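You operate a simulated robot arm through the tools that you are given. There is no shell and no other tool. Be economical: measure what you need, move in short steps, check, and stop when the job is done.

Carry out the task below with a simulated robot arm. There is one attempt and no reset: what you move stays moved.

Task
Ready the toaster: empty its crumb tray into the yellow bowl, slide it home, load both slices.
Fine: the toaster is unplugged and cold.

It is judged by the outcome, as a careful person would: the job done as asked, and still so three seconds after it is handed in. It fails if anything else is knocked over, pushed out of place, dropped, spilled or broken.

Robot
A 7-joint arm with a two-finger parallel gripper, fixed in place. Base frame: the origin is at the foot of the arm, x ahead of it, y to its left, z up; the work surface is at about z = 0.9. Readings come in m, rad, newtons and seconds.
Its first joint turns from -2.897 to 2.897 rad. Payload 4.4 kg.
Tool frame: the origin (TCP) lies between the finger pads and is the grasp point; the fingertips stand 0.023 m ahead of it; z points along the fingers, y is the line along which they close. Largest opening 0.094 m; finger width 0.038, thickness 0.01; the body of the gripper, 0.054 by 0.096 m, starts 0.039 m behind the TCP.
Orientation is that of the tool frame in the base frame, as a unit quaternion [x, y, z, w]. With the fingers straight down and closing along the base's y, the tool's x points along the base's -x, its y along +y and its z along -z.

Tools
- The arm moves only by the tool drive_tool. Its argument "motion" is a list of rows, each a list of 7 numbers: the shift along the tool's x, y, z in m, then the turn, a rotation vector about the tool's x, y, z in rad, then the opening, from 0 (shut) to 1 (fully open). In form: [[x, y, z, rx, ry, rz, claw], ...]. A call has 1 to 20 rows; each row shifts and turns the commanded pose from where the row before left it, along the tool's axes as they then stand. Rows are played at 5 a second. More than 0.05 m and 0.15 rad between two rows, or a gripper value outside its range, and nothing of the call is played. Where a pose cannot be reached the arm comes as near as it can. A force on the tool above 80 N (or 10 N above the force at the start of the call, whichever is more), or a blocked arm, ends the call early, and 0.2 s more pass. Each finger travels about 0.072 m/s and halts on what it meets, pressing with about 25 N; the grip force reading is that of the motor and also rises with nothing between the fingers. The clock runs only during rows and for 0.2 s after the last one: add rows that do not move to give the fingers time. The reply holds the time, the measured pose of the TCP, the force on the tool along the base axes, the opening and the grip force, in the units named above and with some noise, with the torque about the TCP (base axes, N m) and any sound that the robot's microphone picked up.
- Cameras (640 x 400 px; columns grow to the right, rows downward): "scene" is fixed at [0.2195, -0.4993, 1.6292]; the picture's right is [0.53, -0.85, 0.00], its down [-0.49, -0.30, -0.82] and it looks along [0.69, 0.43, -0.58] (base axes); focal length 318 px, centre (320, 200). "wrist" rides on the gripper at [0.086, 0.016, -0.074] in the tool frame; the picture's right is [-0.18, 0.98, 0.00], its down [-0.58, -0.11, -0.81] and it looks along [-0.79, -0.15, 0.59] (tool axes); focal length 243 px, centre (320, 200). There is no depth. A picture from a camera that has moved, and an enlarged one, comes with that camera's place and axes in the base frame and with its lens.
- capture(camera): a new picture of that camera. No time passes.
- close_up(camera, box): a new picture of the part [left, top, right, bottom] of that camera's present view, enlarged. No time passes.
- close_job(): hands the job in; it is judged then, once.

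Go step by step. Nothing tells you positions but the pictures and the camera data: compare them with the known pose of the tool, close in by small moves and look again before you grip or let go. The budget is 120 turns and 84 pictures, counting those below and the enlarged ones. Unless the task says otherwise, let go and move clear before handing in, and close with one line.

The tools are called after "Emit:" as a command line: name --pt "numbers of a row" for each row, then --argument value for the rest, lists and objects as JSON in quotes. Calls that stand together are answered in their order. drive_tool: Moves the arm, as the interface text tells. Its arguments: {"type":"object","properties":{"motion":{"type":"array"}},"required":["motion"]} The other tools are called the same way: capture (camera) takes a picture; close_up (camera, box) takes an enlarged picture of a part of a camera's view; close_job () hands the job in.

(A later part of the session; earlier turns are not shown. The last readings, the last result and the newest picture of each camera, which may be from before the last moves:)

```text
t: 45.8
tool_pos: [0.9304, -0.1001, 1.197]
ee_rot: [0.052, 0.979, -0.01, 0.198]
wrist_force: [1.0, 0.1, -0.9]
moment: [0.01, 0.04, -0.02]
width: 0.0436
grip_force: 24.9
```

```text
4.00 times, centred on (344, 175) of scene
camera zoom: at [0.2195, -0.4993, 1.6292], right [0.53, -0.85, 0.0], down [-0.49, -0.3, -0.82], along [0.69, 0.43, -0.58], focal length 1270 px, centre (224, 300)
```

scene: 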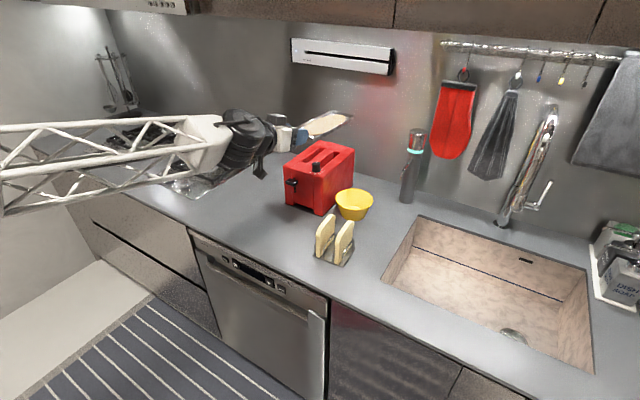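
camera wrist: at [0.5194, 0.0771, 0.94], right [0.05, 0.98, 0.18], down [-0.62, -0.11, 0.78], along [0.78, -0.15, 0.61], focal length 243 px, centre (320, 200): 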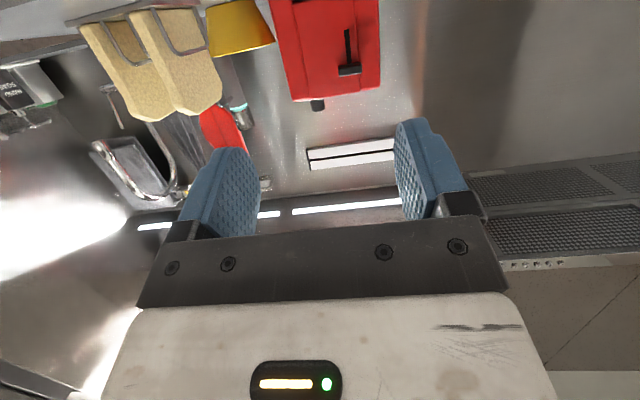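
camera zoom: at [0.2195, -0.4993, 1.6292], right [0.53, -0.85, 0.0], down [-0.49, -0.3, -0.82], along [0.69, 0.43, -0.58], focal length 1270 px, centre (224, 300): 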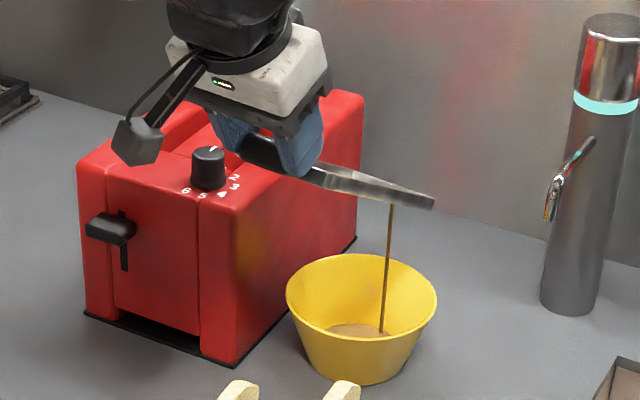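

Crumbs are streaming into the bowl, but the tray seems to have turned about 0.3 rad in the fingers, so its nose is farther forward (x≈1.10). I'll shift back 3 cm to keep the stream centred and let it run.

Emit:
drive_tool --pt "0.0092 0 -0.0039 0 0 0 0" --pt "0.0092 0 -0.0039 0 0 0 0" --pt "0.0092 0 -0.0039 0 0 0 0" --pt "0 0 0 0 0 0 0" --pt "0 0 0 0 0 0 0"

Emit:
close_up --camera "scene" --box '[264, 125, 424, 225]'

Emit:
capture --camera "wrist"

```text
t: 47.0
tool_pos: [0.8991, -0.0953, 1.1973]
ee_rot: [0.052, 0.979, -0.01, 0.198]
wrist_force: [-0.4, 0.1, -1.9]
moment: [0.02, 0.07, -0.03]
width: 0.0435
grip_force: 25.2
```

```text
4.00 times, centred on (344, 175) of scene
camera zoom: at [0.2195, -0.4993, 1.6292], right [0.53, -0.85, 0.0], down [-0.49, -0.3, -0.82], along [0.69, 0.43, -0.58], focal length 1270 px, centre (224, 300)
```

zoom: 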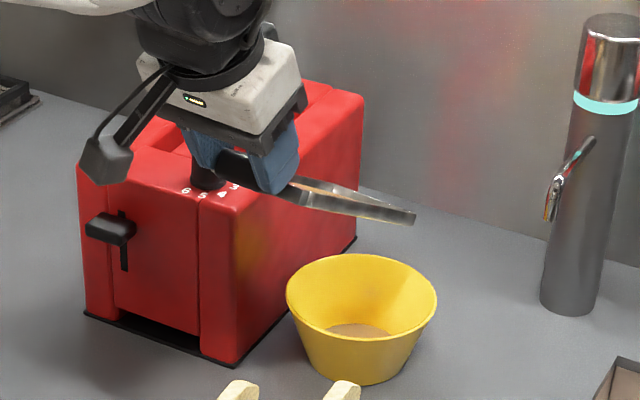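

```text
43 pictures are left
camera wrist: at [0.7923, -0.0693, 1.2338], right [0.27, 0.96, 0.07], down [0.21, -0.13, 0.97], along [0.94, -0.25, -0.24], focal length 243 px, centre (320, 200)
```

wrist: 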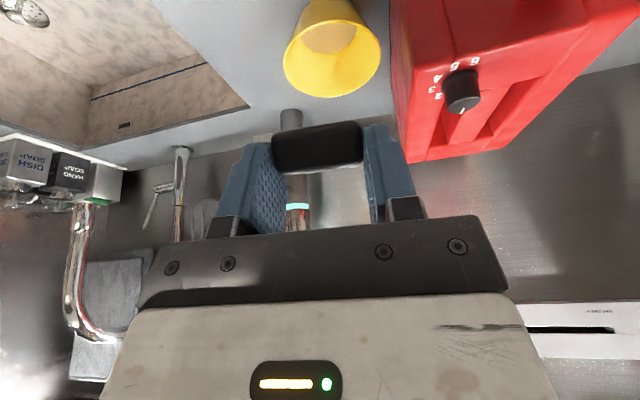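

The stream has stopped and crumbs are in the bowl. To make sure the tray is empty I'll tilt a further 0.4 rad about the nose and hold.

Emit:
drive_tool --pt "-0.0201 0 -0.0092 0 0.1 0 0" --pt "-0.0201 0 -0.0092 0 0.1 0 0" --pt "-0.0201 0 -0.0092 0 0.1 0 0" --pt "-0.0201 0 -0.0092 0 0.1 0 0" --pt "0 0 0 0 0 0 0" --pt "0 0 0 0 0 0 0" --pt "0 0 0 0 0 0 0"

Emit:
close_up --camera "scene" --box '[264, 105, 424, 225]'

```text
t: 48.6
tool_pos: [0.9668, -0.105, 1.252]
ee_rot: [0.054, 0.999, 0.001, 0.0]
wrist_force: [0.3, -0.3, -0.9]
moment: [0.02, 0.02, 0.03]
width: 0.0436
grip_force: 25.1
```

```text
3.33 times, centred on (344, 165) of scene
camera zoom: at [0.2195, -0.4993, 1.6292], right [0.53, -0.85, 0.0], down [-0.49, -0.3, -0.82], along [0.69, 0.43, -0.58], focal length 1059 px, centre (240, 317)
```

zoom: 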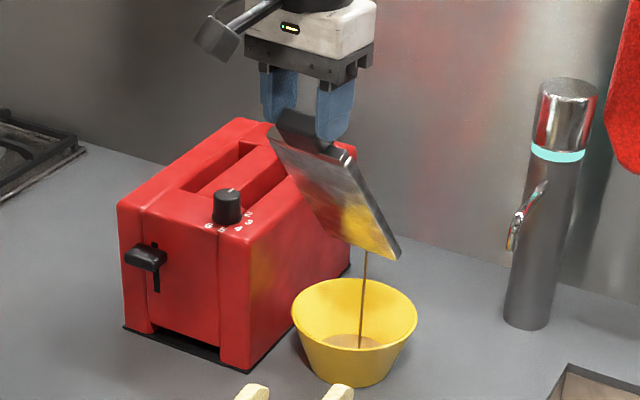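

More crumbs are pouring, landing well inside the bowl. I'll hold for a while and tilt a little more.

Emit:
drive_tool --pt "0 0 0 0 0 0 0" --pt "0 0 0 0 0 0 0" --pt "-0.0201 0 -0.0092 0 0.1 0 0" --pt "0 0 0 0 0 0 0" --pt "0 0 0 0 0 0 0" --pt "0 0 0 0 0 0 0" --pt "0 0 0 0 0 0 0" --pt "0 0 0 0 0 0 0"

Emit:
close_up --camera "scene" --box '[264, 105, 424, 225]'

```text
t: 50.4
tool_pos: [0.9882, -0.108, 1.2612]
ee_rot: [0.055, 0.997, 0.004, -0.05]
wrist_force: [0.6, -0.1, -1.6]
moment: [-0.02, 0.01, 0.02]
width: 0.0436
grip_force: 25.3
```

```text
3.33 times, centred on (344, 165) of scene
camera zoom: at [0.2195, -0.4993, 1.6292], right [0.53, -0.85, 0.0], down [-0.49, -0.3, -0.82], along [0.69, 0.43, -0.58], focal length 1059 px, centre (240, 317)
```

zoom: 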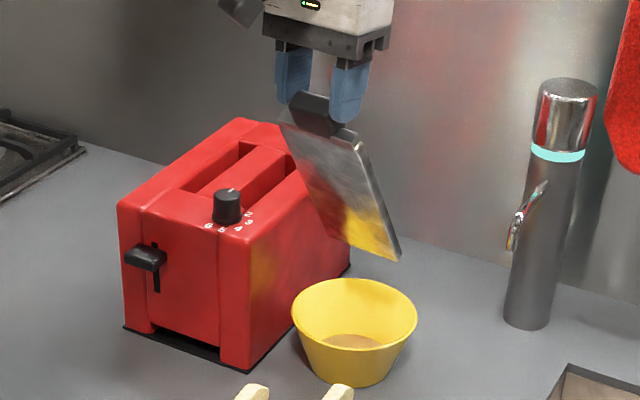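

The stream stopped. I'll tilt further to see whether anything is left.

Emit:
drive_tool --pt "-0.0201 0 -0.0092 0 0.1 0 0" --pt "-0.0201 0 -0.0092 0 0.1 0 0" --pt "0 0 0 0 0 0 0" --pt "0 0 0 0 0 0 0"

Emit:
close_up --camera "scene" --box '[264, 105, 424, 225]'

```text
t: 51.4
tool_pos: [1.0297, -0.1107, 1.2735]
ee_rot: [0.053, 0.987, 0.009, -0.15]
wrist_force: [0.1, 0.3, -2.3]
moment: [0.0, 0.0, 0.0]
width: 0.0435
grip_force: 24.6
```

```text
3.33 times, centred on (344, 165) of scene
camera zoom: at [0.2195, -0.4993, 1.6292], right [0.53, -0.85, 0.0], down [-0.49, -0.3, -0.82], along [0.69, 0.43, -0.58], focal length 1059 px, centre (240, 317)
```

zoom: 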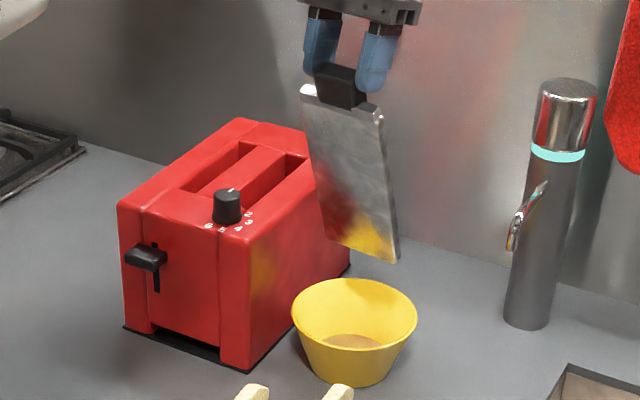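

No more comes out even at roughly 75–80°, so the tray is empty. I'll reverse the pivot to level the tray, rising as I go.

Emit:
drive_tool --pt "0.0191 0 0.0112 0 -0.1 0 0" --pt "0.0191 0 0.0112 0 -0.1 0 0" --pt "0.0191 0 0.0112 0 -0.1 0 0" --pt "0.0191 0 0.0112 0 -0.1 0 0" --pt "0.0191 0 0.0112 0 -0.1 0 0" --pt "0.0171 0 0.0014 0 -0.1 0 0" --pt "0.0161 0 0.0016 0 -0.1 0 0" --pt "0.0152 0 0.002 0 -0.1 0 0" --pt "0.0143 0 0.0024 0 -0.1 0 0" --pt "0.0135 0 0.0029 0 -0.1 0 0" --pt "0.0127 0 0.0036 0 -0.1 0 0" --pt "0.0119 0 0.0042 0 -0.1 0 0" --pt "0.0113 0 0.005 0 -0.1 0 0" --pt "0 0 0 0 0 0 0"

Emit:
close_up --camera "scene" --box '[232, 105, 424, 225]'

```text
t: 54.4
tool_pos: [0.849, -0.0912, 1.1553]
ee_rot: [0.048, 0.876, -0.026, 0.479]
wrist_force: [0.1, 0.6, -1.3]
moment: [0.02, 0.1, 0.01]
width: 0.0434
grip_force: 24.9
```

```text
3.33 times, centred on (328, 165) of scene
camera zoom: at [0.2195, -0.4993, 1.6292], right [0.53, -0.85, 0.0], down [-0.49, -0.3, -0.82], along [0.69, 0.43, -0.58], focal length 1059 px, centre (293, 317)
```

zoom: 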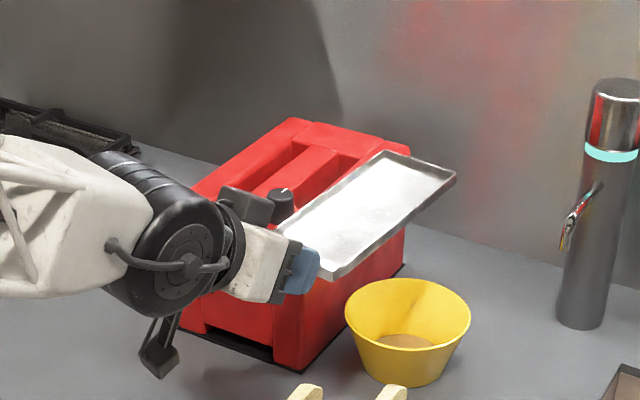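

The tray is visibly empty and level, and the bowl holds the crumbs. I'll back off and bring it round to face the toaster opening, centred at about y 0.060.

Emit:
drive_tool --pt "0.0158 0 -0.0225 0 0.04 0 0" --pt "0.0158 0 -0.0225 0 0 0 0" --pt "0.0158 0 -0.0225 0 0 0 0" --pt "0.0158 0 -0.0225 0 0 0 0" --pt "0 0.0232 0 -0.0146 0 -0.0102 0" --pt "0 0.0232 0 -0.0146 0 -0.0102 0" --pt "0 0.0232 0 -0.0146 0 -0.0102 0" --pt "0 0.0232 0 -0.0146 0 -0.0102 0" --pt "0 0.0232 0 -0.0146 0 -0.0102 0" --pt "0 0.0232 0 -0.0146 0 -0.0102 0" --pt "0 0 0 0 0 0 0"

Emit:
close_up --camera "scene" --box '[216, 125, 376, 245]'

```text
t: 56.8
tool_pos: [0.7483, 0.0599, 1.1577]
ee_rot: [0.0, 0.887, 0.001, 0.462]
wrist_force: [0.5, -0.6, -1.2]
moment: [-0.01, 0.07, 0.0]
width: 0.0434
grip_force: 24.8
```

```text
3.33 times, centred on (296, 185) of scene
camera zoom: at [0.2195, -0.4993, 1.6292], right [0.53, -0.85, 0.0], down [-0.49, -0.3, -0.82], along [0.69, 0.43, -0.58], focal length 1059 px, centre (400, 250)
```

zoom: 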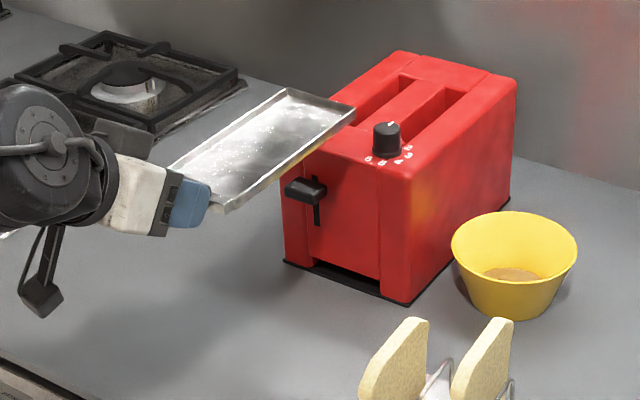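

The tray is level and aligned in y. I'll lower it in front of the toaster, with its far end about 4 cm short of the opening.

Emit:
drive_tool --pt "0.0243 0 0.0171 0 0 0 0" --pt "0.0243 0 0.0171 0 0 0 0" --pt "0.0243 0 0.0171 0 0 0 0" --pt "0.0243 0 0.0171 0 0 0 0" --pt "0.0243 0 0.0171 0 0 0 0" --pt "0.0243 0 0.0171 0 0 0 0" --pt "0.0243 0 0.0171 0 0 0 0" --pt "0 0 0 0 0 0 0"

Emit:
close_up --camera "scene" --box '[248, 185, 328, 245]'

Emit:
close_up --camera "wrist" --box '[160, 0, 480, 200]'

```text
t: 58.6
tool_pos: [0.7486, 0.0597, 0.9459]
ee_rot: [0.0, 0.887, 0.001, 0.462]
wrist_force: [-0.6, -0.7, 0.7]
moment: [0.02, -0.26, 0.12]
width: 0.0434
grip_force: 25.2
```

```text
6.67 times, centred on (288, 215) of scene
camera zoom: at [0.2195, -0.4993, 1.6292], right [0.53, -0.85, 0.0], down [-0.49, -0.3, -0.82], along [0.69, 0.43, -0.58], focal length 2117 px, centre (533, 100)
```

zoom: 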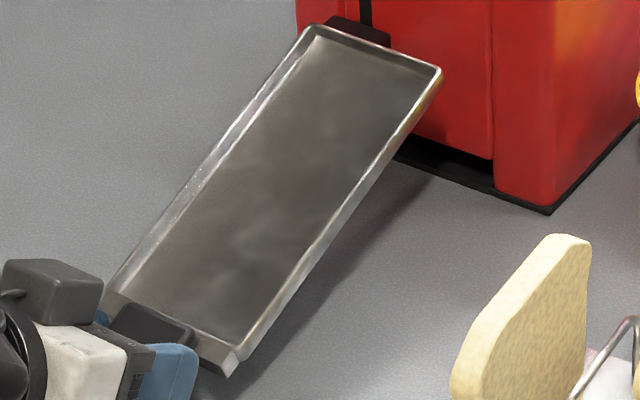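

```text
2.00 times, centred on (320, 100) of wrist
camera zoom: at [0.637, 0.0762, 0.9203], right [0.11, 0.98, 0.15], down [-0.33, -0.11, 0.94], along [0.94, -0.15, 0.31], focal length 485 px, centre (320, 400)
```

zoom: 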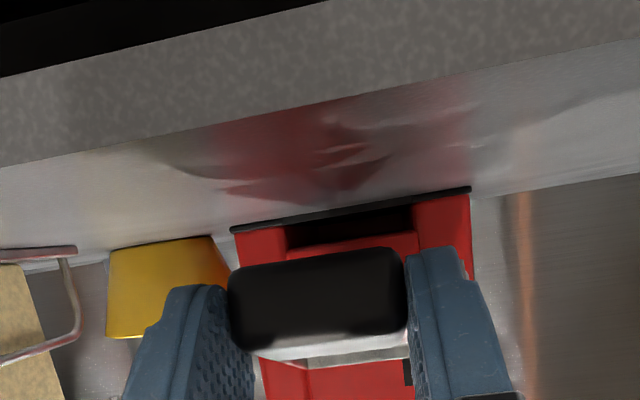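

While lowering, the tray's nose caught on the toaster's lever and got turned up. I'll lift, back away and check.

Emit:
drive_tool --pt "-0.0164 0 -0.0115 0 0 0 0" --pt "-0.0164 0 -0.0115 0 0 0 0" --pt "0.0144 0 -0.0205 0 0 0 0" --pt "0.0144 0 -0.0205 0 0 0 0" --pt "0.0144 0 -0.0205 0 0 0 0" --pt "0 0 0 0 0 0 0"

Emit:
close_up --camera "scene" --box '[216, 145, 344, 245]'

```text
t: 60.0
tool_pos: [0.6741, 0.059, 0.9864]
ee_rot: [0.001, 0.887, 0.001, 0.463]
wrist_force: [-0.1, -0.4, -1.0]
moment: [-0.01, 0.07, 0.02]
width: 0.0435
grip_force: 25.3
```

```text
4.00 times, centred on (280, 195) of scene
camera zoom: at [0.2195, -0.4993, 1.6292], right [0.53, -0.85, 0.0], down [-0.49, -0.3, -0.82], along [0.69, 0.43, -0.58], focal length 1270 px, centre (480, 220)
```

zoom: 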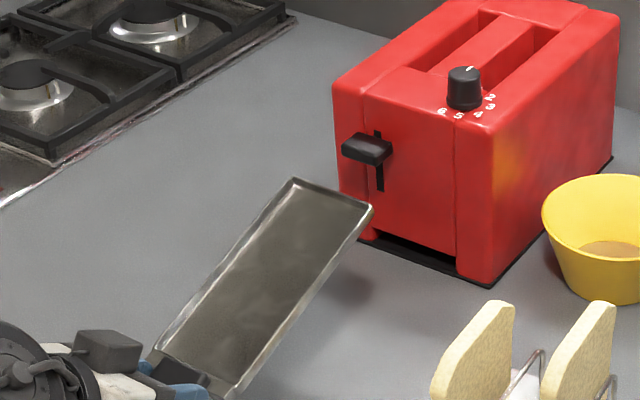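

The lever is unmoved. The tray now sits at an angle in the fingers such that it will be level at a tool tilt of about 36°, which also suits direct insertion. I'll rotate to that and verify.

Emit:
drive_tool --pt "0 0 0 0 0.11 0 0" --pt "0 0 0 0 0.11 0 0" --pt "0 0 0 0 0.11 0 0" --pt "0 0 0 0 0 0 0"

Emit:
close_up --camera "scene" --box '[200, 145, 360, 245]'

Emit:
capture --camera "wrist"

```text
t: 61.0
tool_pos: [0.6747, 0.0596, 0.9872]
ee_rot: [0.001, 0.951, 0.002, 0.309]
wrist_force: [-0.8, 0.2, -0.9]
moment: [-0.01, 0.07, -0.02]
width: 0.0435
grip_force: 25.0
```

```text
4.00 times, centred on (280, 195) of scene
camera zoom: at [0.2195, -0.4993, 1.6292], right [0.53, -0.85, 0.0], down [-0.49, -0.3, -0.82], along [0.69, 0.43, -0.58], focal length 1270 px, centre (480, 220)
```

zoom: 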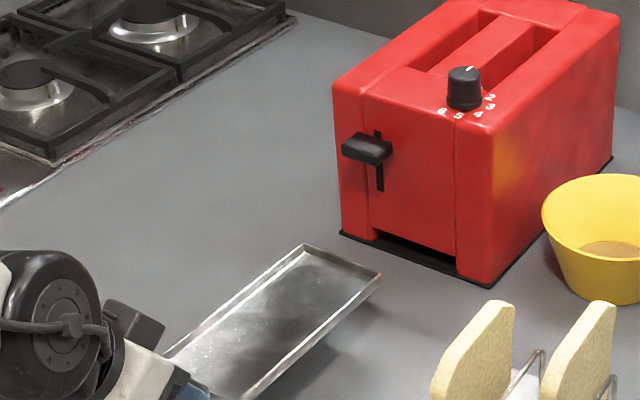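

```text
33 pictures are left
camera wrist: at [0.5586, 0.0758, 0.9978], right [0.15, 0.98, 0.11], down [0.0, -0.11, 0.99], along [0.99, -0.15, -0.01], focal length 243 px, centre (320, 200)
```

wrist: 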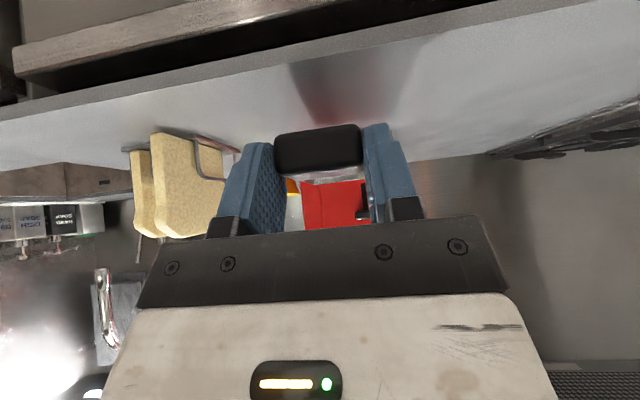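

The tray is level at z 0.967 along its length. Now I'll lower it and bring its nose just short of the opening.

Emit:
drive_tool --pt "0.0136 0 0.0186 0 0 0 0" --pt "0.0136 0 0.0186 0 0 0 0" --pt "-0.0188 0 0.0137 0 0 0 0" --pt "-0.0188 0 0.0137 0 0 0 0" --pt "-0.0188 0 0.0137 0 0 0 0" --pt "-0.0188 0 0.0137 0 0 0 0" --pt "0 0 0 0 0 0 0"

Emit:
close_up --camera "scene" --box '[264, 180, 344, 230]'

```text
t: 62.6
tool_pos: [0.768, 0.0593, 0.9412]
ee_rot: [0.001, 0.951, 0.0, 0.31]
wrist_force: [0.0, -0.3, -1.5]
moment: [0.0, 0.11, -0.02]
width: 0.0434
grip_force: 24.8
```

```text
8.00 times, centred on (304, 205) of scene
camera zoom: at [0.2195, -0.4993, 1.6292], right [0.53, -0.85, 0.0], down [-0.49, -0.3, -0.82], along [0.69, 0.43, -0.58], focal length 2541 px, centre (448, 160)
```

zoom: 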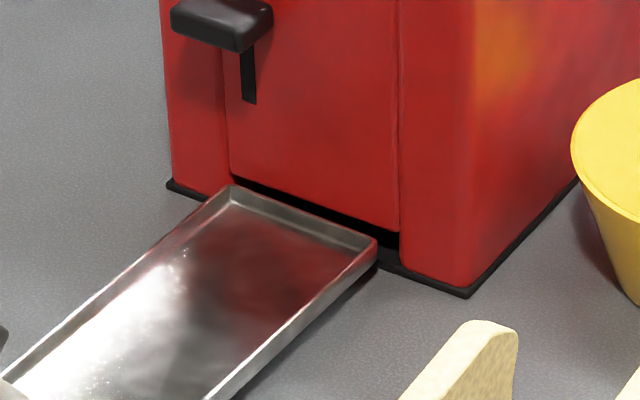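

The tray's rim is about 9 mm above the top of the opening. I'll lower it nearly to the counter, shift 2 mm in +y, and look again.

Emit:
drive_tool --pt "0.0026 0.001 0.0036 0 0 0 0" --pt "0.0027 0.001 0.0037 0 0 0 0" --pt "0 0 0 0 0 0 0"

Emit:
close_up --camera "scene" --box '[280, 190, 328, 220]'

```text
t: 63.4
tool_pos: [0.7678, 0.0616, 0.9307]
ee_rot: [0.001, 0.951, 0.0, 0.31]
wrist_force: [1.0, -0.7, -0.4]
moment: [0.0, 0.09, 0.03]
width: 0.0433
grip_force: 24.4
```

```text
13.33 times, centred on (304, 205) of scene
camera zoom: at [0.2195, -0.4993, 1.6292], right [0.53, -0.85, 0.0], down [-0.49, -0.3, -0.82], along [0.69, 0.43, -0.58], focal length 4235 px, centre (533, 133)
```

zoom: 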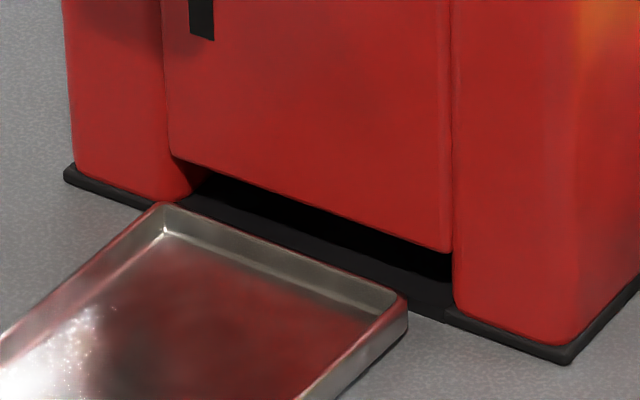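

The opening spans y 0.0105–0.107 and the tray is centred. The base plate forms a small step, so I'll raise 4 mm and slide in gently.

Emit:
drive_tool --pt "-0.0024 -0.001 -0.0032 0 0 0 0" --pt "-0.0065 0 0.0047 0 0 0 0" --pt "-0.0065 0 0.0047 0 0 0 0" --pt "-0.0065 0 0.0047 0 0 0 0" --pt "-0.0065 0 0.0047 0 0 0 0" --pt "0 0 0 0 0 0 0"

Emit:
close_up --camera "scene" --box '[280, 190, 328, 220]'

```text
t: 64.8
tool_pos: [0.8002, 0.0613, 0.9355]
ee_rot: [0.0, 0.95, 0.001, 0.311]
wrist_force: [-0.5, -0.2, -1.0]
moment: [0.02, 0.06, 0.0]
width: 0.0436
grip_force: 25.2
```

```text
13.33 times, centred on (304, 205) of scene
camera zoom: at [0.2195, -0.4993, 1.6292], right [0.53, -0.85, 0.0], down [-0.49, -0.3, -0.82], along [0.69, 0.43, -0.58], focal length 4235 px, centre (533, 133)
```

zoom: 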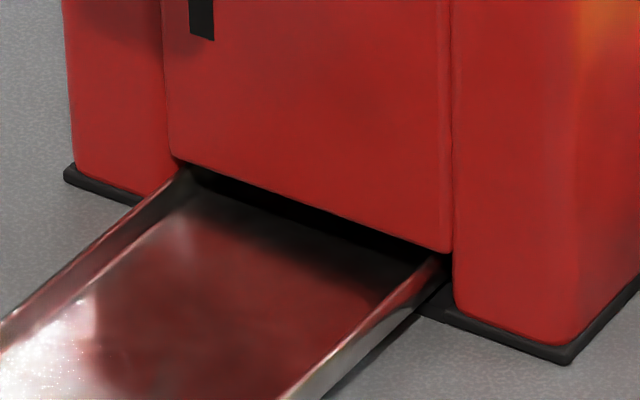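

The nose is inside with no contact force. Continuing in.

Emit:
drive_tool --pt "-0.0121 0 0.0088 0 0 0 0" --pt "-0.0121 0 0.0088 0 0 0 0" --pt "-0.0121 0 0.0088 0 0 0 0" --pt "-0.0121 0 0.0088 0 0 0 0" --pt "0 0 0 0 0 0 0"

Emit:
close_up --camera "scene" --box '[264, 180, 344, 230]'

```text
t: 66.0
tool_pos: [0.8604, 0.059, 0.9383]
ee_rot: [0.001, 0.951, 0.0, 0.31]
wrist_force: [-1.0, -0.1, -4.7]
moment: [-0.14, 0.58, 0.15]
width: 0.0434
grip_force: 25.7
```

```text
8.00 times, centred on (304, 205) of scene
camera zoom: at [0.2195, -0.4993, 1.6292], right [0.53, -0.85, 0.0], down [-0.49, -0.3, -0.82], along [0.69, 0.43, -0.58], focal length 2541 px, centre (448, 160)
```

zoom: 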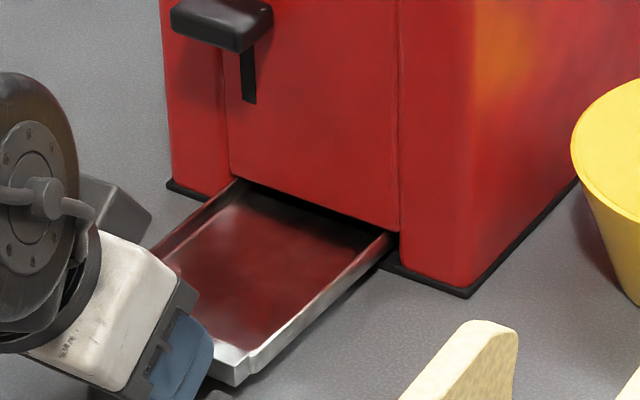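

A slight downward force suggests the rim is brushing the opening's top. I'll lower 3 mm and continue.

Emit:
drive_tool --pt "0.0018 0 0.0024 0 0 0 0" --pt "-0.0101 0 0.0074 0 0 0 0" --pt "-0.0101 0 0.0074 0 0 0 0" --pt "-0.0101 0 0.0074 0 0 0 0" --pt "-0.0101 0 0.0074 0 0 0 0" --pt "0 0 0 0 0 0 0"

Emit:
close_up --camera "scene" --box '[264, 180, 344, 230]'

```text
t: 67.4
tool_pos: [0.9096, 0.0612, 0.9322]
ee_rot: [0.001, 0.951, 0.0, 0.31]
wrist_force: [-4.9, -8.0, -0.2]
moment: [-0.11, -0.01, -0.5]
width: 0.0435
grip_force: 24.6
```

```text
8.00 times, centred on (304, 205) of scene
camera zoom: at [0.2195, -0.4993, 1.6292], right [0.53, -0.85, 0.0], down [-0.49, -0.3, -0.82], along [0.69, 0.43, -0.58], focal length 2541 px, centre (448, 160)
```

zoom: 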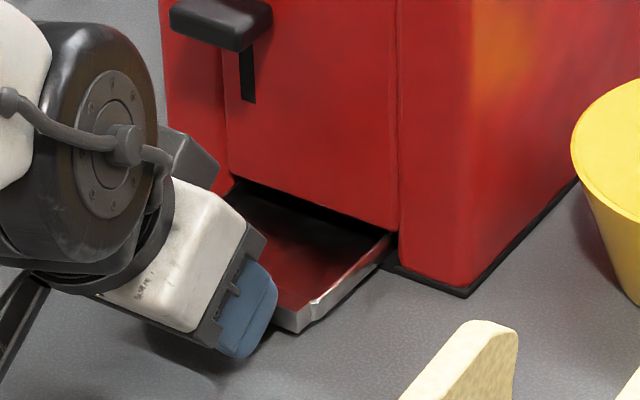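

A small side force: I'll shift 2 mm in −y to relieve it and continue 3 cm.

Emit:
drive_tool --pt "0 -0.002 0 0 0 0 0" --pt "-0.0081 0 0.0059 0 0 0 0" --pt "-0.0081 0 0.0059 0 0 0 0" --pt "-0.0081 0 0.0059 0 0 0 0" --pt "0 0 0 0 0 0 0"

Emit:
close_up --camera "scene" --box '[264, 170, 344, 230]'

```text
t: 68.6
tool_pos: [0.94, 0.059, 0.9327]
ee_rot: [0.0, 0.951, 0.001, 0.31]
wrist_force: [-3.0, 3.5, 1.5]
moment: [-0.03, -0.18, 0.47]
width: 0.0436
grip_force: 25.1
```

```text
6.67 times, centred on (304, 200) of scene
camera zoom: at [0.2195, -0.4993, 1.6292], right [0.53, -0.85, 0.0], down [-0.49, -0.3, -0.82], along [0.69, 0.43, -0.58], focal length 2117 px, centre (427, 200)
```

zoom: 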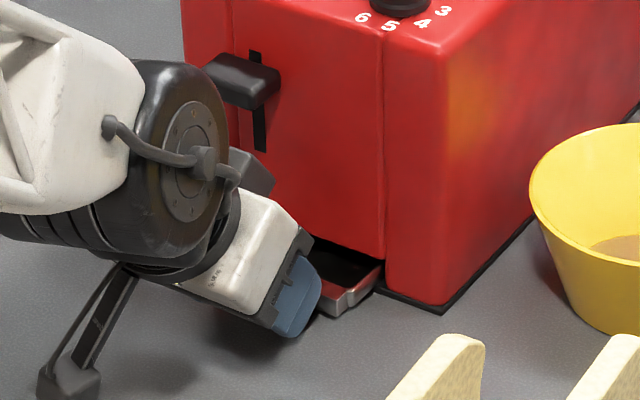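

The tray is about 85% in. The hand is getting close to the lever, so I'll release here, back off, close the fingers and push the handle the rest of the way.

Emit:
drive_tool --pt "0 0 0 0 0 0 0.6" --pt "0 0 0 0 0 0 0.8" --pt "0 0 0 0 0 0 0.8" --pt "0.0202 0 -0.0148 0 0 0 0.8" --pt "0.0202 0 -0.0148 0 0 0 0.8" --pt "0.0101 0 -0.0074 0 0 0 0.8" --pt "0 0 0 0 0.13 0 0.4" --pt "0 0 0 0 0 0 0" --pt "0 0 0 0 0 0 0" --pt "0 0 0 0 0 0 0"

Emit:
close_up --camera "wrist" --box '[160, 0, 480, 200]'

Emit:
close_up --camera "scene" --box '[264, 170, 344, 230]'

```text
t: 70.8
tool_pos: [0.8771, 0.0592, 0.9334]
ee_rot: [0.0, 0.969, 0.001, 0.247]
wrist_force: [0.0, -0.7, -1.2]
moment: [0.0, 0.02, 0.0]
width: 0.0
grip_force: 24.7
```

```text
2.00 times, centred on (320, 100) of wrist
camera zoom: at [0.7646, 0.0746, 0.9591], right [0.16, 0.98, 0.09], down [0.12, -0.11, 0.99], along [0.98, -0.15, -0.14], focal length 485 px, centre (320, 400)
```

zoom: 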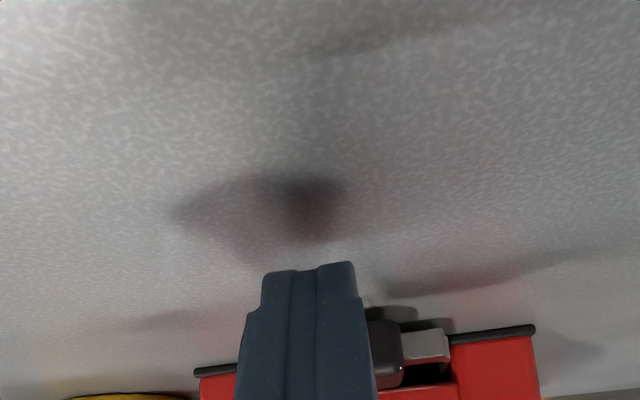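

```text
6.67 times, centred on (304, 200) of scene
camera zoom: at [0.2195, -0.4993, 1.6292], right [0.53, -0.85, 0.0], down [-0.49, -0.3, -0.82], along [0.69, 0.43, -0.58], focal length 2117 px, centre (427, 200)
```

zoom: 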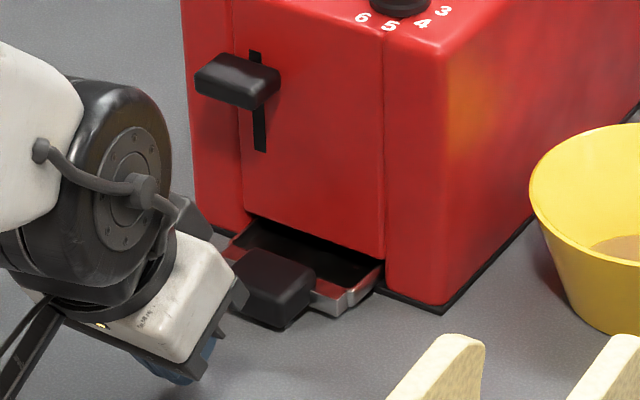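

Tray released in place with the handle still about 35 mm out. Now I'll push the handle with closed fingertips.

Emit:
drive_tool --pt "-0.0099 0 0.0061 0 0 0 0" --pt "-0.0099 0 0.0061 0 0 0 0" --pt "-0.0099 0 0.0061 0 0 0 0" --pt "-0.0099 0 0.0061 0 0 0 0" --pt "-0.0099 0 0.0061 0 0 0 0" --pt "0 0 0 0 0 0 0"

Emit:
close_up --camera "scene" --box '[264, 170, 344, 230]'

```text
t: 72.2
tool_pos: [0.9358, 0.0581, 0.9305]
ee_rot: [0.0, 0.969, 0.0, 0.248]
wrist_force: [-0.8, -0.3, -1.0]
moment: [0.01, 0.05, -0.01]
width: 0.0
grip_force: 25.2
```

```text
6.67 times, centred on (304, 200) of scene
camera zoom: at [0.2195, -0.4993, 1.6292], right [0.53, -0.85, 0.0], down [-0.49, -0.3, -0.82], along [0.69, 0.43, -0.58], focal length 2117 px, centre (427, 200)
```

zoom: 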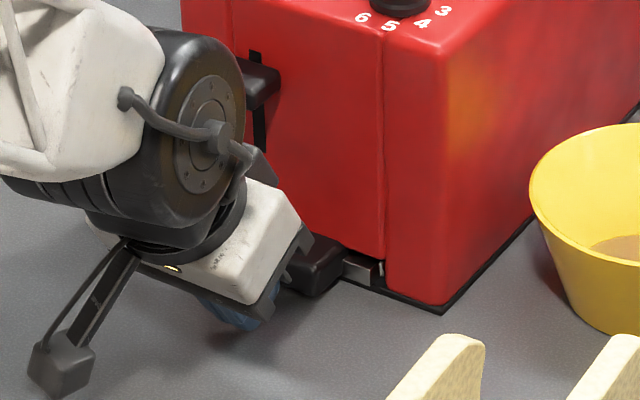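

The tray looks nearly home. I'll nudge in 2 mm steps and watch the force.

Emit:
drive_tool --pt "-0.0018 0 0.001 0 0 0 0" --pt "-0.0018 0 0.001 0 0 0 0" --pt "0 0 0 0 0 0 0"

Emit:
close_up --camera "scene" --box '[288, 190, 336, 226]'

```text
t: 73.0
tool_pos: [0.9393, 0.0588, 0.9285]
ee_rot: [0.0, 0.969, 0.0, 0.247]
wrist_force: [-14.3, -3.1, 0.2]
moment: [0.0, 0.18, -0.1]
width: 0.0
grip_force: 25.3
```

```text
11.11 times, centred on (312, 208) of scene
camera zoom: at [0.2195, -0.4993, 1.6292], right [0.53, -0.85, 0.0], down [-0.49, -0.3, -0.82], along [0.69, 0.43, -0.58], focal length 3529 px, centre (409, 111)
```

zoom: 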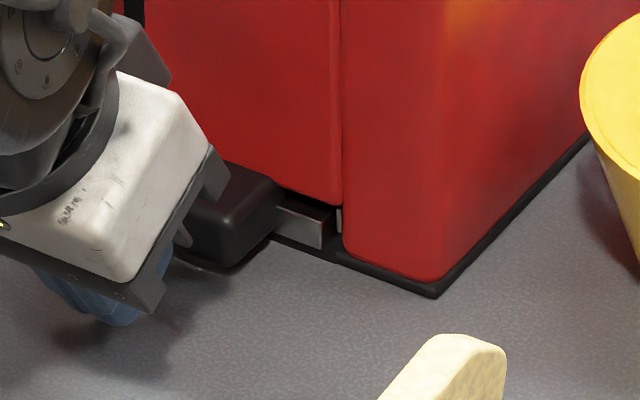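

The end stop is felt at 14 N, so the tray is home. I'll back off, rise, and move over toward the slices.

Emit:
drive_tool --pt "0.0264 0 -0.0144 0 0 0 0" --pt "0.0264 0 -0.0144 0 0 0 0" --pt "0.0264 0 -0.0144 0 0 0 0" --pt "-0.022 0 -0.0403 0 0 0 0" --pt "-0.022 0 -0.0403 0 0 0 0.3" --pt "-0.022 0 -0.0403 0 0 0 0.5" --pt "-0.022 0 -0.0403 0 0 0 0.5" --pt "-0.022 0 -0.0403 0 0 0 0.5" --pt "-0.022 0 -0.0403 0 0 0 0.5" --pt "0 -0.045 0 0 0.1 0 0.5" --pt "0 -0.045 0 0 0.1 0 0.5" --pt "0 -0.045 0 0 0 0 0.5" --pt "0 -0.045 0 0 0 0 0.5" --pt "0.0287 -0.03 -0.009 0 0 0 0.5" --pt "0.0287 0 -0.009 0 0 0 0.5" --pt "0 0 0 0 0 0 0.5"

Emit:
capture --camera "wrist"

Emit:
close_up --camera "scene" --box '[256, 145, 384, 275]'

```text
t: 76.4
tool_pos: [0.7862, -0.1512, 1.2002]
ee_rot: [0.001, 0.989, 0.0, 0.15]
wrist_force: [1.3, -0.2, -1.2]
moment: [-0.02, 0.0, -0.02]
width: 0.0468
grip_force: 0.1
```

```text
22 pictures are left
camera wrist: at [0.6804, -0.1342, 1.2472], right [0.18, 0.98, 0.06], down [0.32, -0.11, 0.94], along [0.93, -0.15, -0.33], focal length 243 px, centre (320, 200)
```

wrist: 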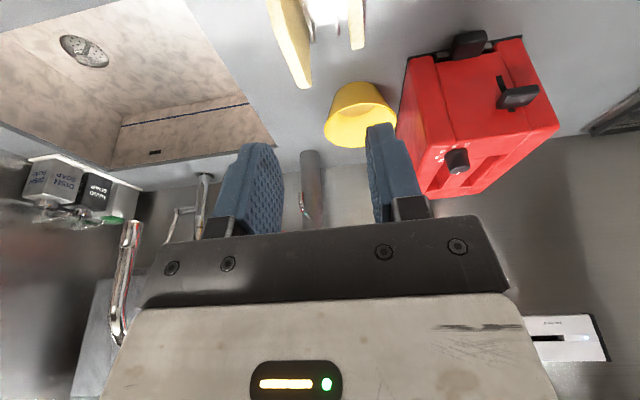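

```text
3.08 times, centred on (320, 210) of scene
camera zoom: at [0.2195, -0.4993, 1.6292], right [0.53, -0.85, 0.0], down [-0.49, -0.3, -0.82], along [0.69, 0.43, -0.58], focal length 977 px, centre (320, 169)
```

zoom: 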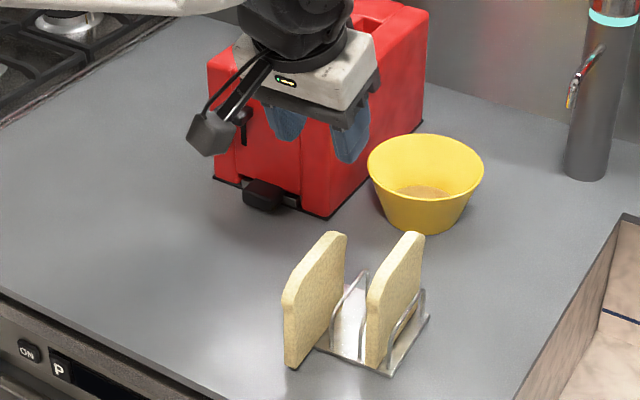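

The left slice seems displaced compared with before, so I'll zoom in on it.

Emit:
close_up --camera "scene" --box '[294, 210, 374, 272]'

```text
6.45 times, centred on (334, 241) of scene
camera zoom: at [0.2195, -0.4993, 1.6292], right [0.53, -0.85, 0.0], down [-0.49, -0.3, -0.82], along [0.69, 0.43, -0.58], focal length 2049 px, centre (230, -64)
```

zoom: 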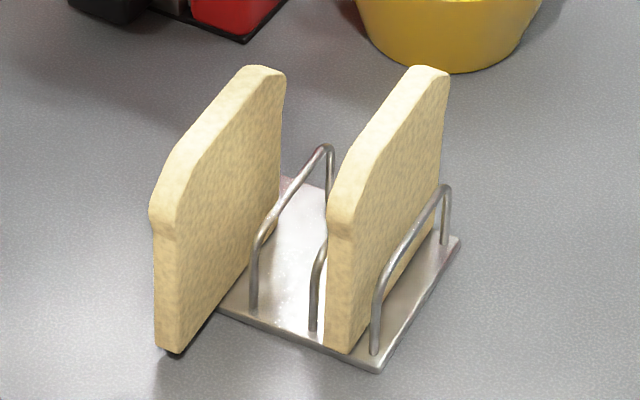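

The left slice was slid about 4 cm toward me in its rack lane while I was pouring, but it is still upright at about (0.827, −0.115) with its top at z≈1.017. I'll go above it and check alignment.

Emit:
drive_tool --pt "-0.02 0.018 0.0062 0 0 0 0.5" --pt "-0.02 0.018 0.0062 0 0 0 0.5" --pt "0.0111 0 0.0358 0 0 0 0.5" --pt "0.0111 0 0.0358 0 0 0 0.5" --pt "0.0111 0 0.0358 0 0 0 0.5" --pt "0.0089 0 0.0287 0 0 0 0.5" --pt "0 0 0 0 0 0 0.5"

Emit:
capture --camera "wrist"

Emit:
close_up --camera "scene" --box '[270, 180, 398, 272]'

```text
t: 78.0
tool_pos: [0.8296, -0.116, 1.0636]
ee_rot: [0.001, 0.989, 0.0, 0.149]
wrist_force: [-0.6, -0.6, -0.1]
moment: [0.02, 0.01, -0.01]
width: 0.0473
grip_force: 0.1
```

```text
19 pictures are left
camera wrist: at [0.7235, -0.0999, 1.1101], right [0.18, 0.98, 0.06], down [0.32, -0.11, 0.94], along [0.93, -0.15, -0.33], focal length 243 px, centre (320, 200)
```

wrist: 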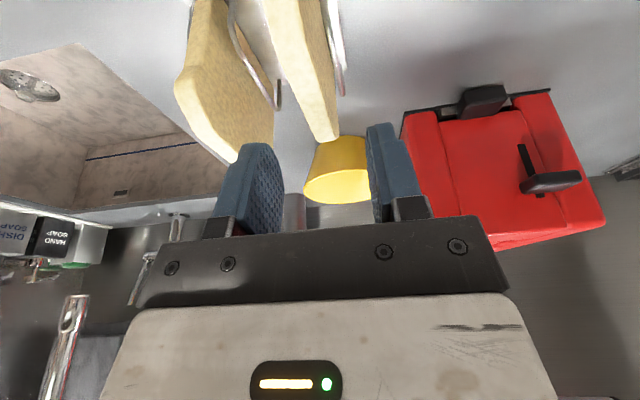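

```text
4.35 times, centred on (334, 226) of scene
camera zoom: at [0.2195, -0.4993, 1.6292], right [0.53, -0.85, 0.0], down [-0.49, -0.3, -0.82], along [0.69, 0.43, -0.58], focal length 1381 px, centre (259, 87)
```

zoom: 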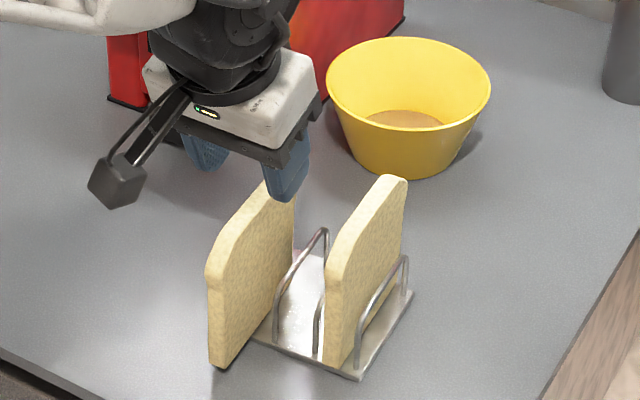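

Aligned, with the slice between the fingers in the view. I'll descend to grip its top portion and close.

Emit:
drive_tool --pt "0.006 -0.002 0.0193 0 0 0 0.5" --pt "0.006 0 0.0193 0 0 0 0.5" --pt "0.006 0 0.0193 0 0 0 0.5" --pt "0 0 0 0 0 0 0.5" --pt "0 0 0 0 0 0 0.3" --pt "0 0 0 0 0 0 0.1" --pt "0 0 0 0 0 0 0.05" --pt "0 0 0 0 0 0 0.05"

Emit:
close_up --camera "scene" --box '[270, 180, 398, 272]'

```text
t: 79.8
tool_pos: [0.8302, -0.1196, 1.0037]
ee_rot: [0.001, 0.989, 0.0, 0.15]
wrist_force: [-0.4, -1.2, 0.6]
moment: [0.0, 0.0, -0.01]
width: 0.0131
grip_force: 25.0
```

```text
4.35 times, centred on (334, 226) of scene
camera zoom: at [0.2195, -0.4993, 1.6292], right [0.53, -0.85, 0.0], down [-0.49, -0.3, -0.82], along [0.69, 0.43, -0.58], focal length 1381 px, centre (259, 87)
```

zoom: 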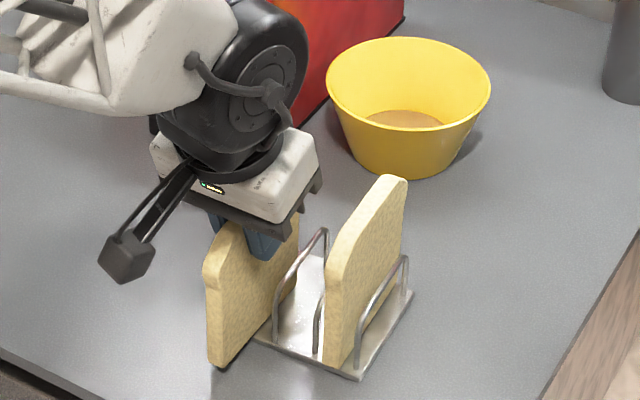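

Gripped at 13 mm thickness. I'll lift straight up clear and take a good look at the slots.

Emit:
drive_tool --pt "-0.0059 0 -0.0191 0 0 0 0.05" --pt "-0.0118 0 -0.0382 0 0 0 0.05" --pt "-0.0118 0 -0.0382 0 0 0 0.05" --pt "-0.0118 0 -0.0382 0 0 0 0.05" --pt "-0.0118 0 -0.0382 0 0 0 0.05" --pt "-0.0118 0 -0.0382 0 0 0 0.05" --pt "0 0 0 0 0 0 0.05"

Emit:
close_up --camera "scene" --box '[280, 130, 376, 190]'

Emit:
capture --camera "scene"

```text
t: 81.4
tool_pos: [0.831, -0.1203, 1.2213]
ee_rot: [0.001, 0.989, 0.001, 0.149]
wrist_force: [-0.5, -0.3, -0.4]
moment: [0.02, 0.0, -0.01]
width: 0.0131
grip_force: 25.4
```

```text
6.67 times, centred on (328, 160) of scene
camera zoom: at [0.2195, -0.4993, 1.6292], right [0.53, -0.85, 0.0], down [-0.49, -0.3, -0.82], along [0.69, 0.43, -0.58], focal length 2117 px, centre (267, 467)
```

zoom: 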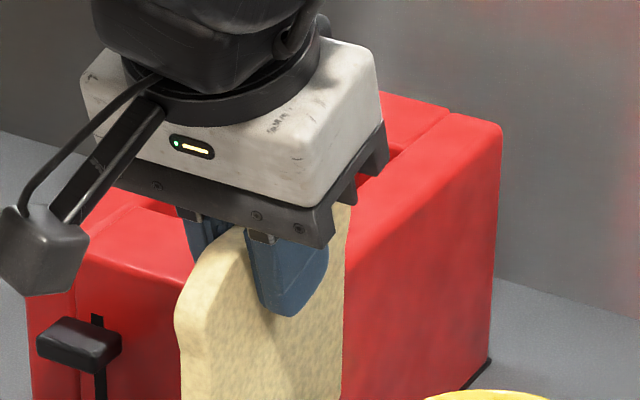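

```text
15 pictures are left
```

scene: 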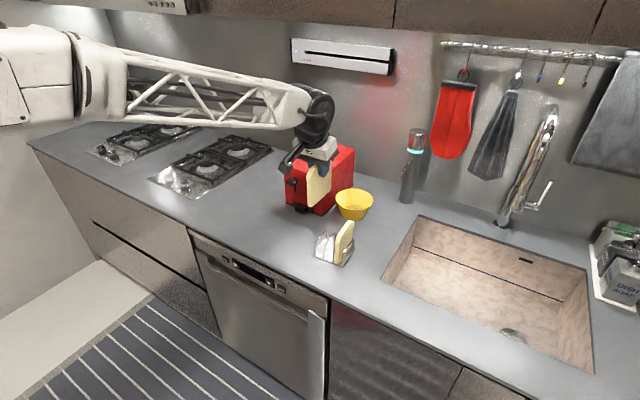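

Slot centres: left y≈0.088, right y≈0.030, x from about 1.045 to 1.18, with the toaster top at z≈1.07. I'll carry this slice above the left slot.

Emit:
drive_tool --pt "-0.0304 0.0231 0.0059 0 0 0 0.05" --pt "-0.0304 0.0231 0.0059 0 0 0 0.05" --pt "-0.0304 0.0231 0.0059 0 0 0 0.05" --pt "-0.0304 0.0231 0.0059 0 0 0 0.05" --pt "-0.0304 0.0231 0.0059 0 0 0 0.05" --pt "-0.0304 0.0231 0.0059 0 0 0 0.05" --pt "-0.0304 0.0231 0.0059 0 0 0 0.05" --pt "-0.0304 0.0231 0.0059 0 0 0 0.05" --pt "-0.0304 0.0231 0.0059 0 0 0 0.05" --pt "0 0 0 0 0 0 0.05" --pt "0 0 0 0 0 0 0.05"

Emit:
close_up --camera "scene" --box '[272, 110, 368, 200]'

```text
t: 83.8
tool_pos: [1.1038, 0.0884, 1.254]
ee_rot: [0.001, 0.989, 0.0, 0.15]
wrist_force: [0.4, -0.9, -0.3]
moment: [-0.01, -0.03, 0.01]
width: 0.0131
grip_force: 24.8
```

```text
4.44 times, centred on (320, 155) of scene
camera zoom: at [0.2195, -0.4993, 1.6292], right [0.53, -0.85, 0.0], down [-0.49, -0.3, -0.82], along [0.69, 0.43, -0.58], focal length 1412 px, centre (320, 400)
```

zoom: 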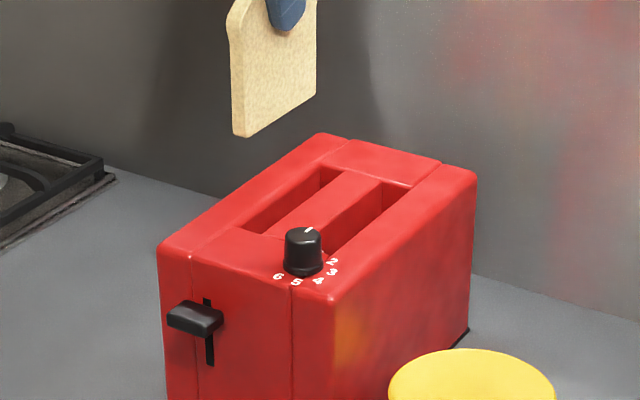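

Reach is fine and the view is clean: left slot x 1.055–1.18, y centre 0.087. I'll shift 22 mm forward and lower to just above the slot.

Emit:
drive_tool --pt "-0.021 -0.0012 0.0065 0 0 0 0.05" --pt "0.01 0 0.0325 0 0 0 0.05" --pt "0.0101 0 0.0325 0 0 0 0.05" --pt "0 0 0 0 0 0 0.05" --pt "0 0 0 0 0 0 0.05"

Emit:
close_up --camera "scene" --box '[288, 130, 368, 190]'

```text
t: 85.0
tool_pos: [1.1261, 0.0864, 1.1832]
ee_rot: [0.0, 0.989, 0.001, 0.15]
wrist_force: [-0.3, -0.2, -0.3]
moment: [-0.02, 0.0, -0.01]
width: 0.0132
grip_force: 24.6
```

```text
6.67 times, centred on (328, 160) of scene
camera zoom: at [0.2195, -0.4993, 1.6292], right [0.53, -0.85, 0.0], down [-0.49, -0.3, -0.82], along [0.69, 0.43, -0.58], focal length 2117 px, centre (267, 467)
```

zoom: 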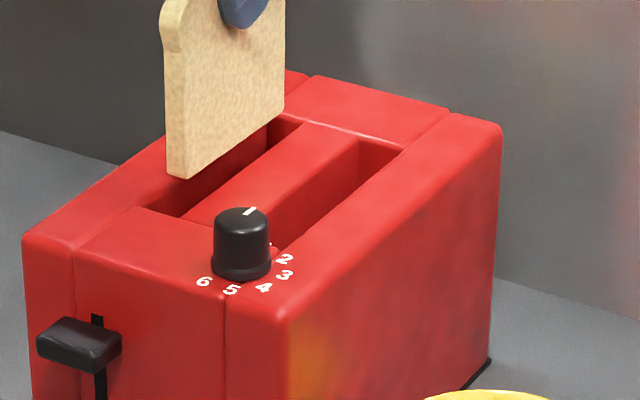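

Close to the slot; I'll lower 1.5 cm more so the gap on each side can be judged directly.

Emit:
drive_tool --pt "0.0022 0.0 0.0072 0 0 0 0.05" --pt "0.0022 0 0.0072 0 0 0 0.05" --pt "0 0 0 0 0 0 0.05"

Emit:
close_up --camera "scene" --box '[300, 138, 348, 174]'

```text
t: 85.8
tool_pos: [1.1286, 0.0876, 1.1689]
ee_rot: [0.0, 0.989, 0.0, 0.15]
wrist_force: [-0.3, 0.1, 0.2]
moment: [0.01, 0.01, -0.02]
width: 0.0133
grip_force: 25.1
```

```text
11.11 times, centred on (324, 156) of scene
camera zoom: at [0.2195, -0.4993, 1.6292], right [0.53, -0.85, 0.0], down [-0.49, -0.3, -0.82], along [0.69, 0.43, -0.58], focal length 3529 px, centre (276, 689)
```

zoom: 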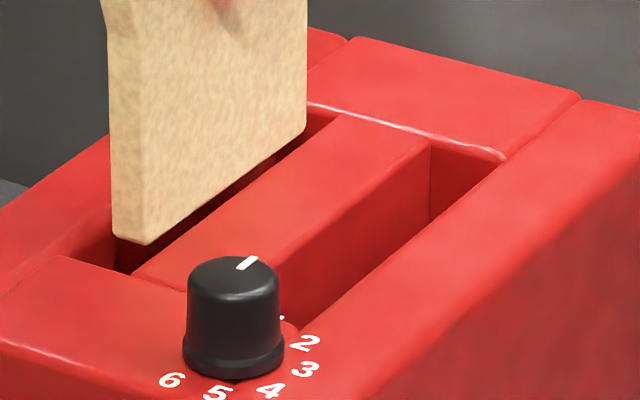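

Gaps on both sides are balanced. I'll lower the slice into the left slot.

Emit:
drive_tool --pt "0.0047 0 0.015 0 0 0 0.05" --pt "0.0047 0 0.015 0 0 0 0.05" --pt "0.0047 0 0.015 0 0 0 0.05" --pt "0.0043 0 0.014 0 0 0 0.05" --pt "0 0 0 0 0 0 0.05"

Emit:
close_up --camera "scene" --box '[288, 130, 368, 190]'

```text
t: 87.0
tool_pos: [1.128, 0.0881, 1.1073]
ee_rot: [0.001, 0.989, 0.001, 0.149]
wrist_force: [-0.8, -0.4, -0.7]
moment: [-0.01, 0.06, 0.03]
width: 0.0131
grip_force: 25.2
```

```text
6.67 times, centred on (328, 160) of scene
camera zoom: at [0.2195, -0.4993, 1.6292], right [0.53, -0.85, 0.0], down [-0.49, -0.3, -0.82], along [0.69, 0.43, -0.58], focal length 2117 px, centre (267, 467)
```

zoom: 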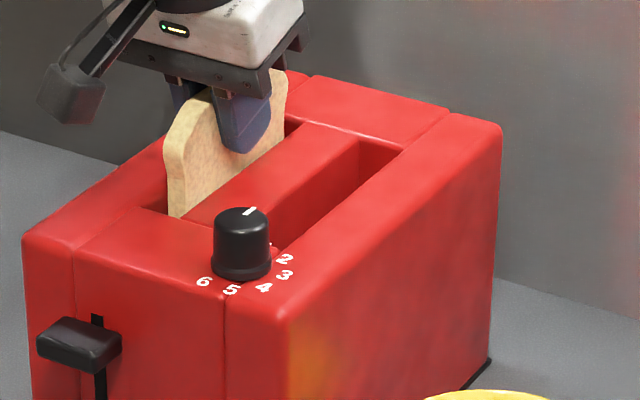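

The slice is inside the slot with no contact. I'll release, let it settle, then rise.

Emit:
drive_tool --pt "0 0 0 0 0 0 0.2" --pt "0 0 0 0 0 0 0.3" --pt "0 0 0 0 0 0 0.4" --pt "0 0 0 0 0 0 0.4" --pt "-0.0059 0 -0.0191 0 0 0 0.4" --pt "-0.0118 0 -0.0382 0 0 0 0.4" --pt "-0.0118 0 -0.0382 0 0 0 0.4" --pt "-0.0118 0 -0.0382 0 0 0 0.5" --pt "0 0 0 0 0 0 0.5"

Emit:
close_up --camera "scene" --box '[272, 120, 400, 275]'

```text
t: 89.0
tool_pos: [1.1311, 0.0886, 1.2461]
ee_rot: [0.001, 0.989, 0.0, 0.15]
wrist_force: [0.7, 0.8, -0.1]
moment: [-0.02, 0.04, -0.01]
width: 0.0467
grip_force: 0.1
```

```text
2.58 times, centred on (336, 198) of scene
camera zoom: at [0.2195, -0.4993, 1.6292], right [0.53, -0.85, 0.0], down [-0.49, -0.3, -0.82], along [0.69, 0.43, -0.58], focal length 820 px, centre (279, 206)
```

zoom: 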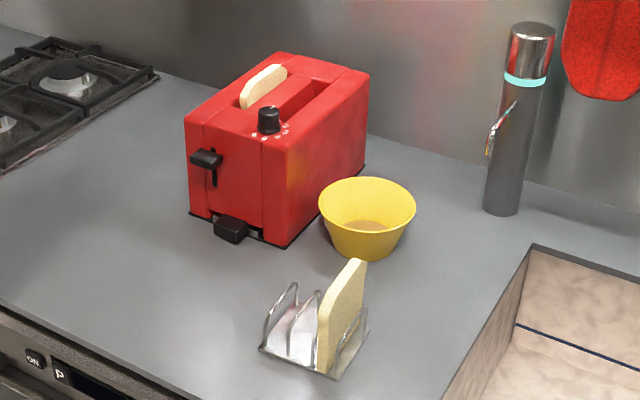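

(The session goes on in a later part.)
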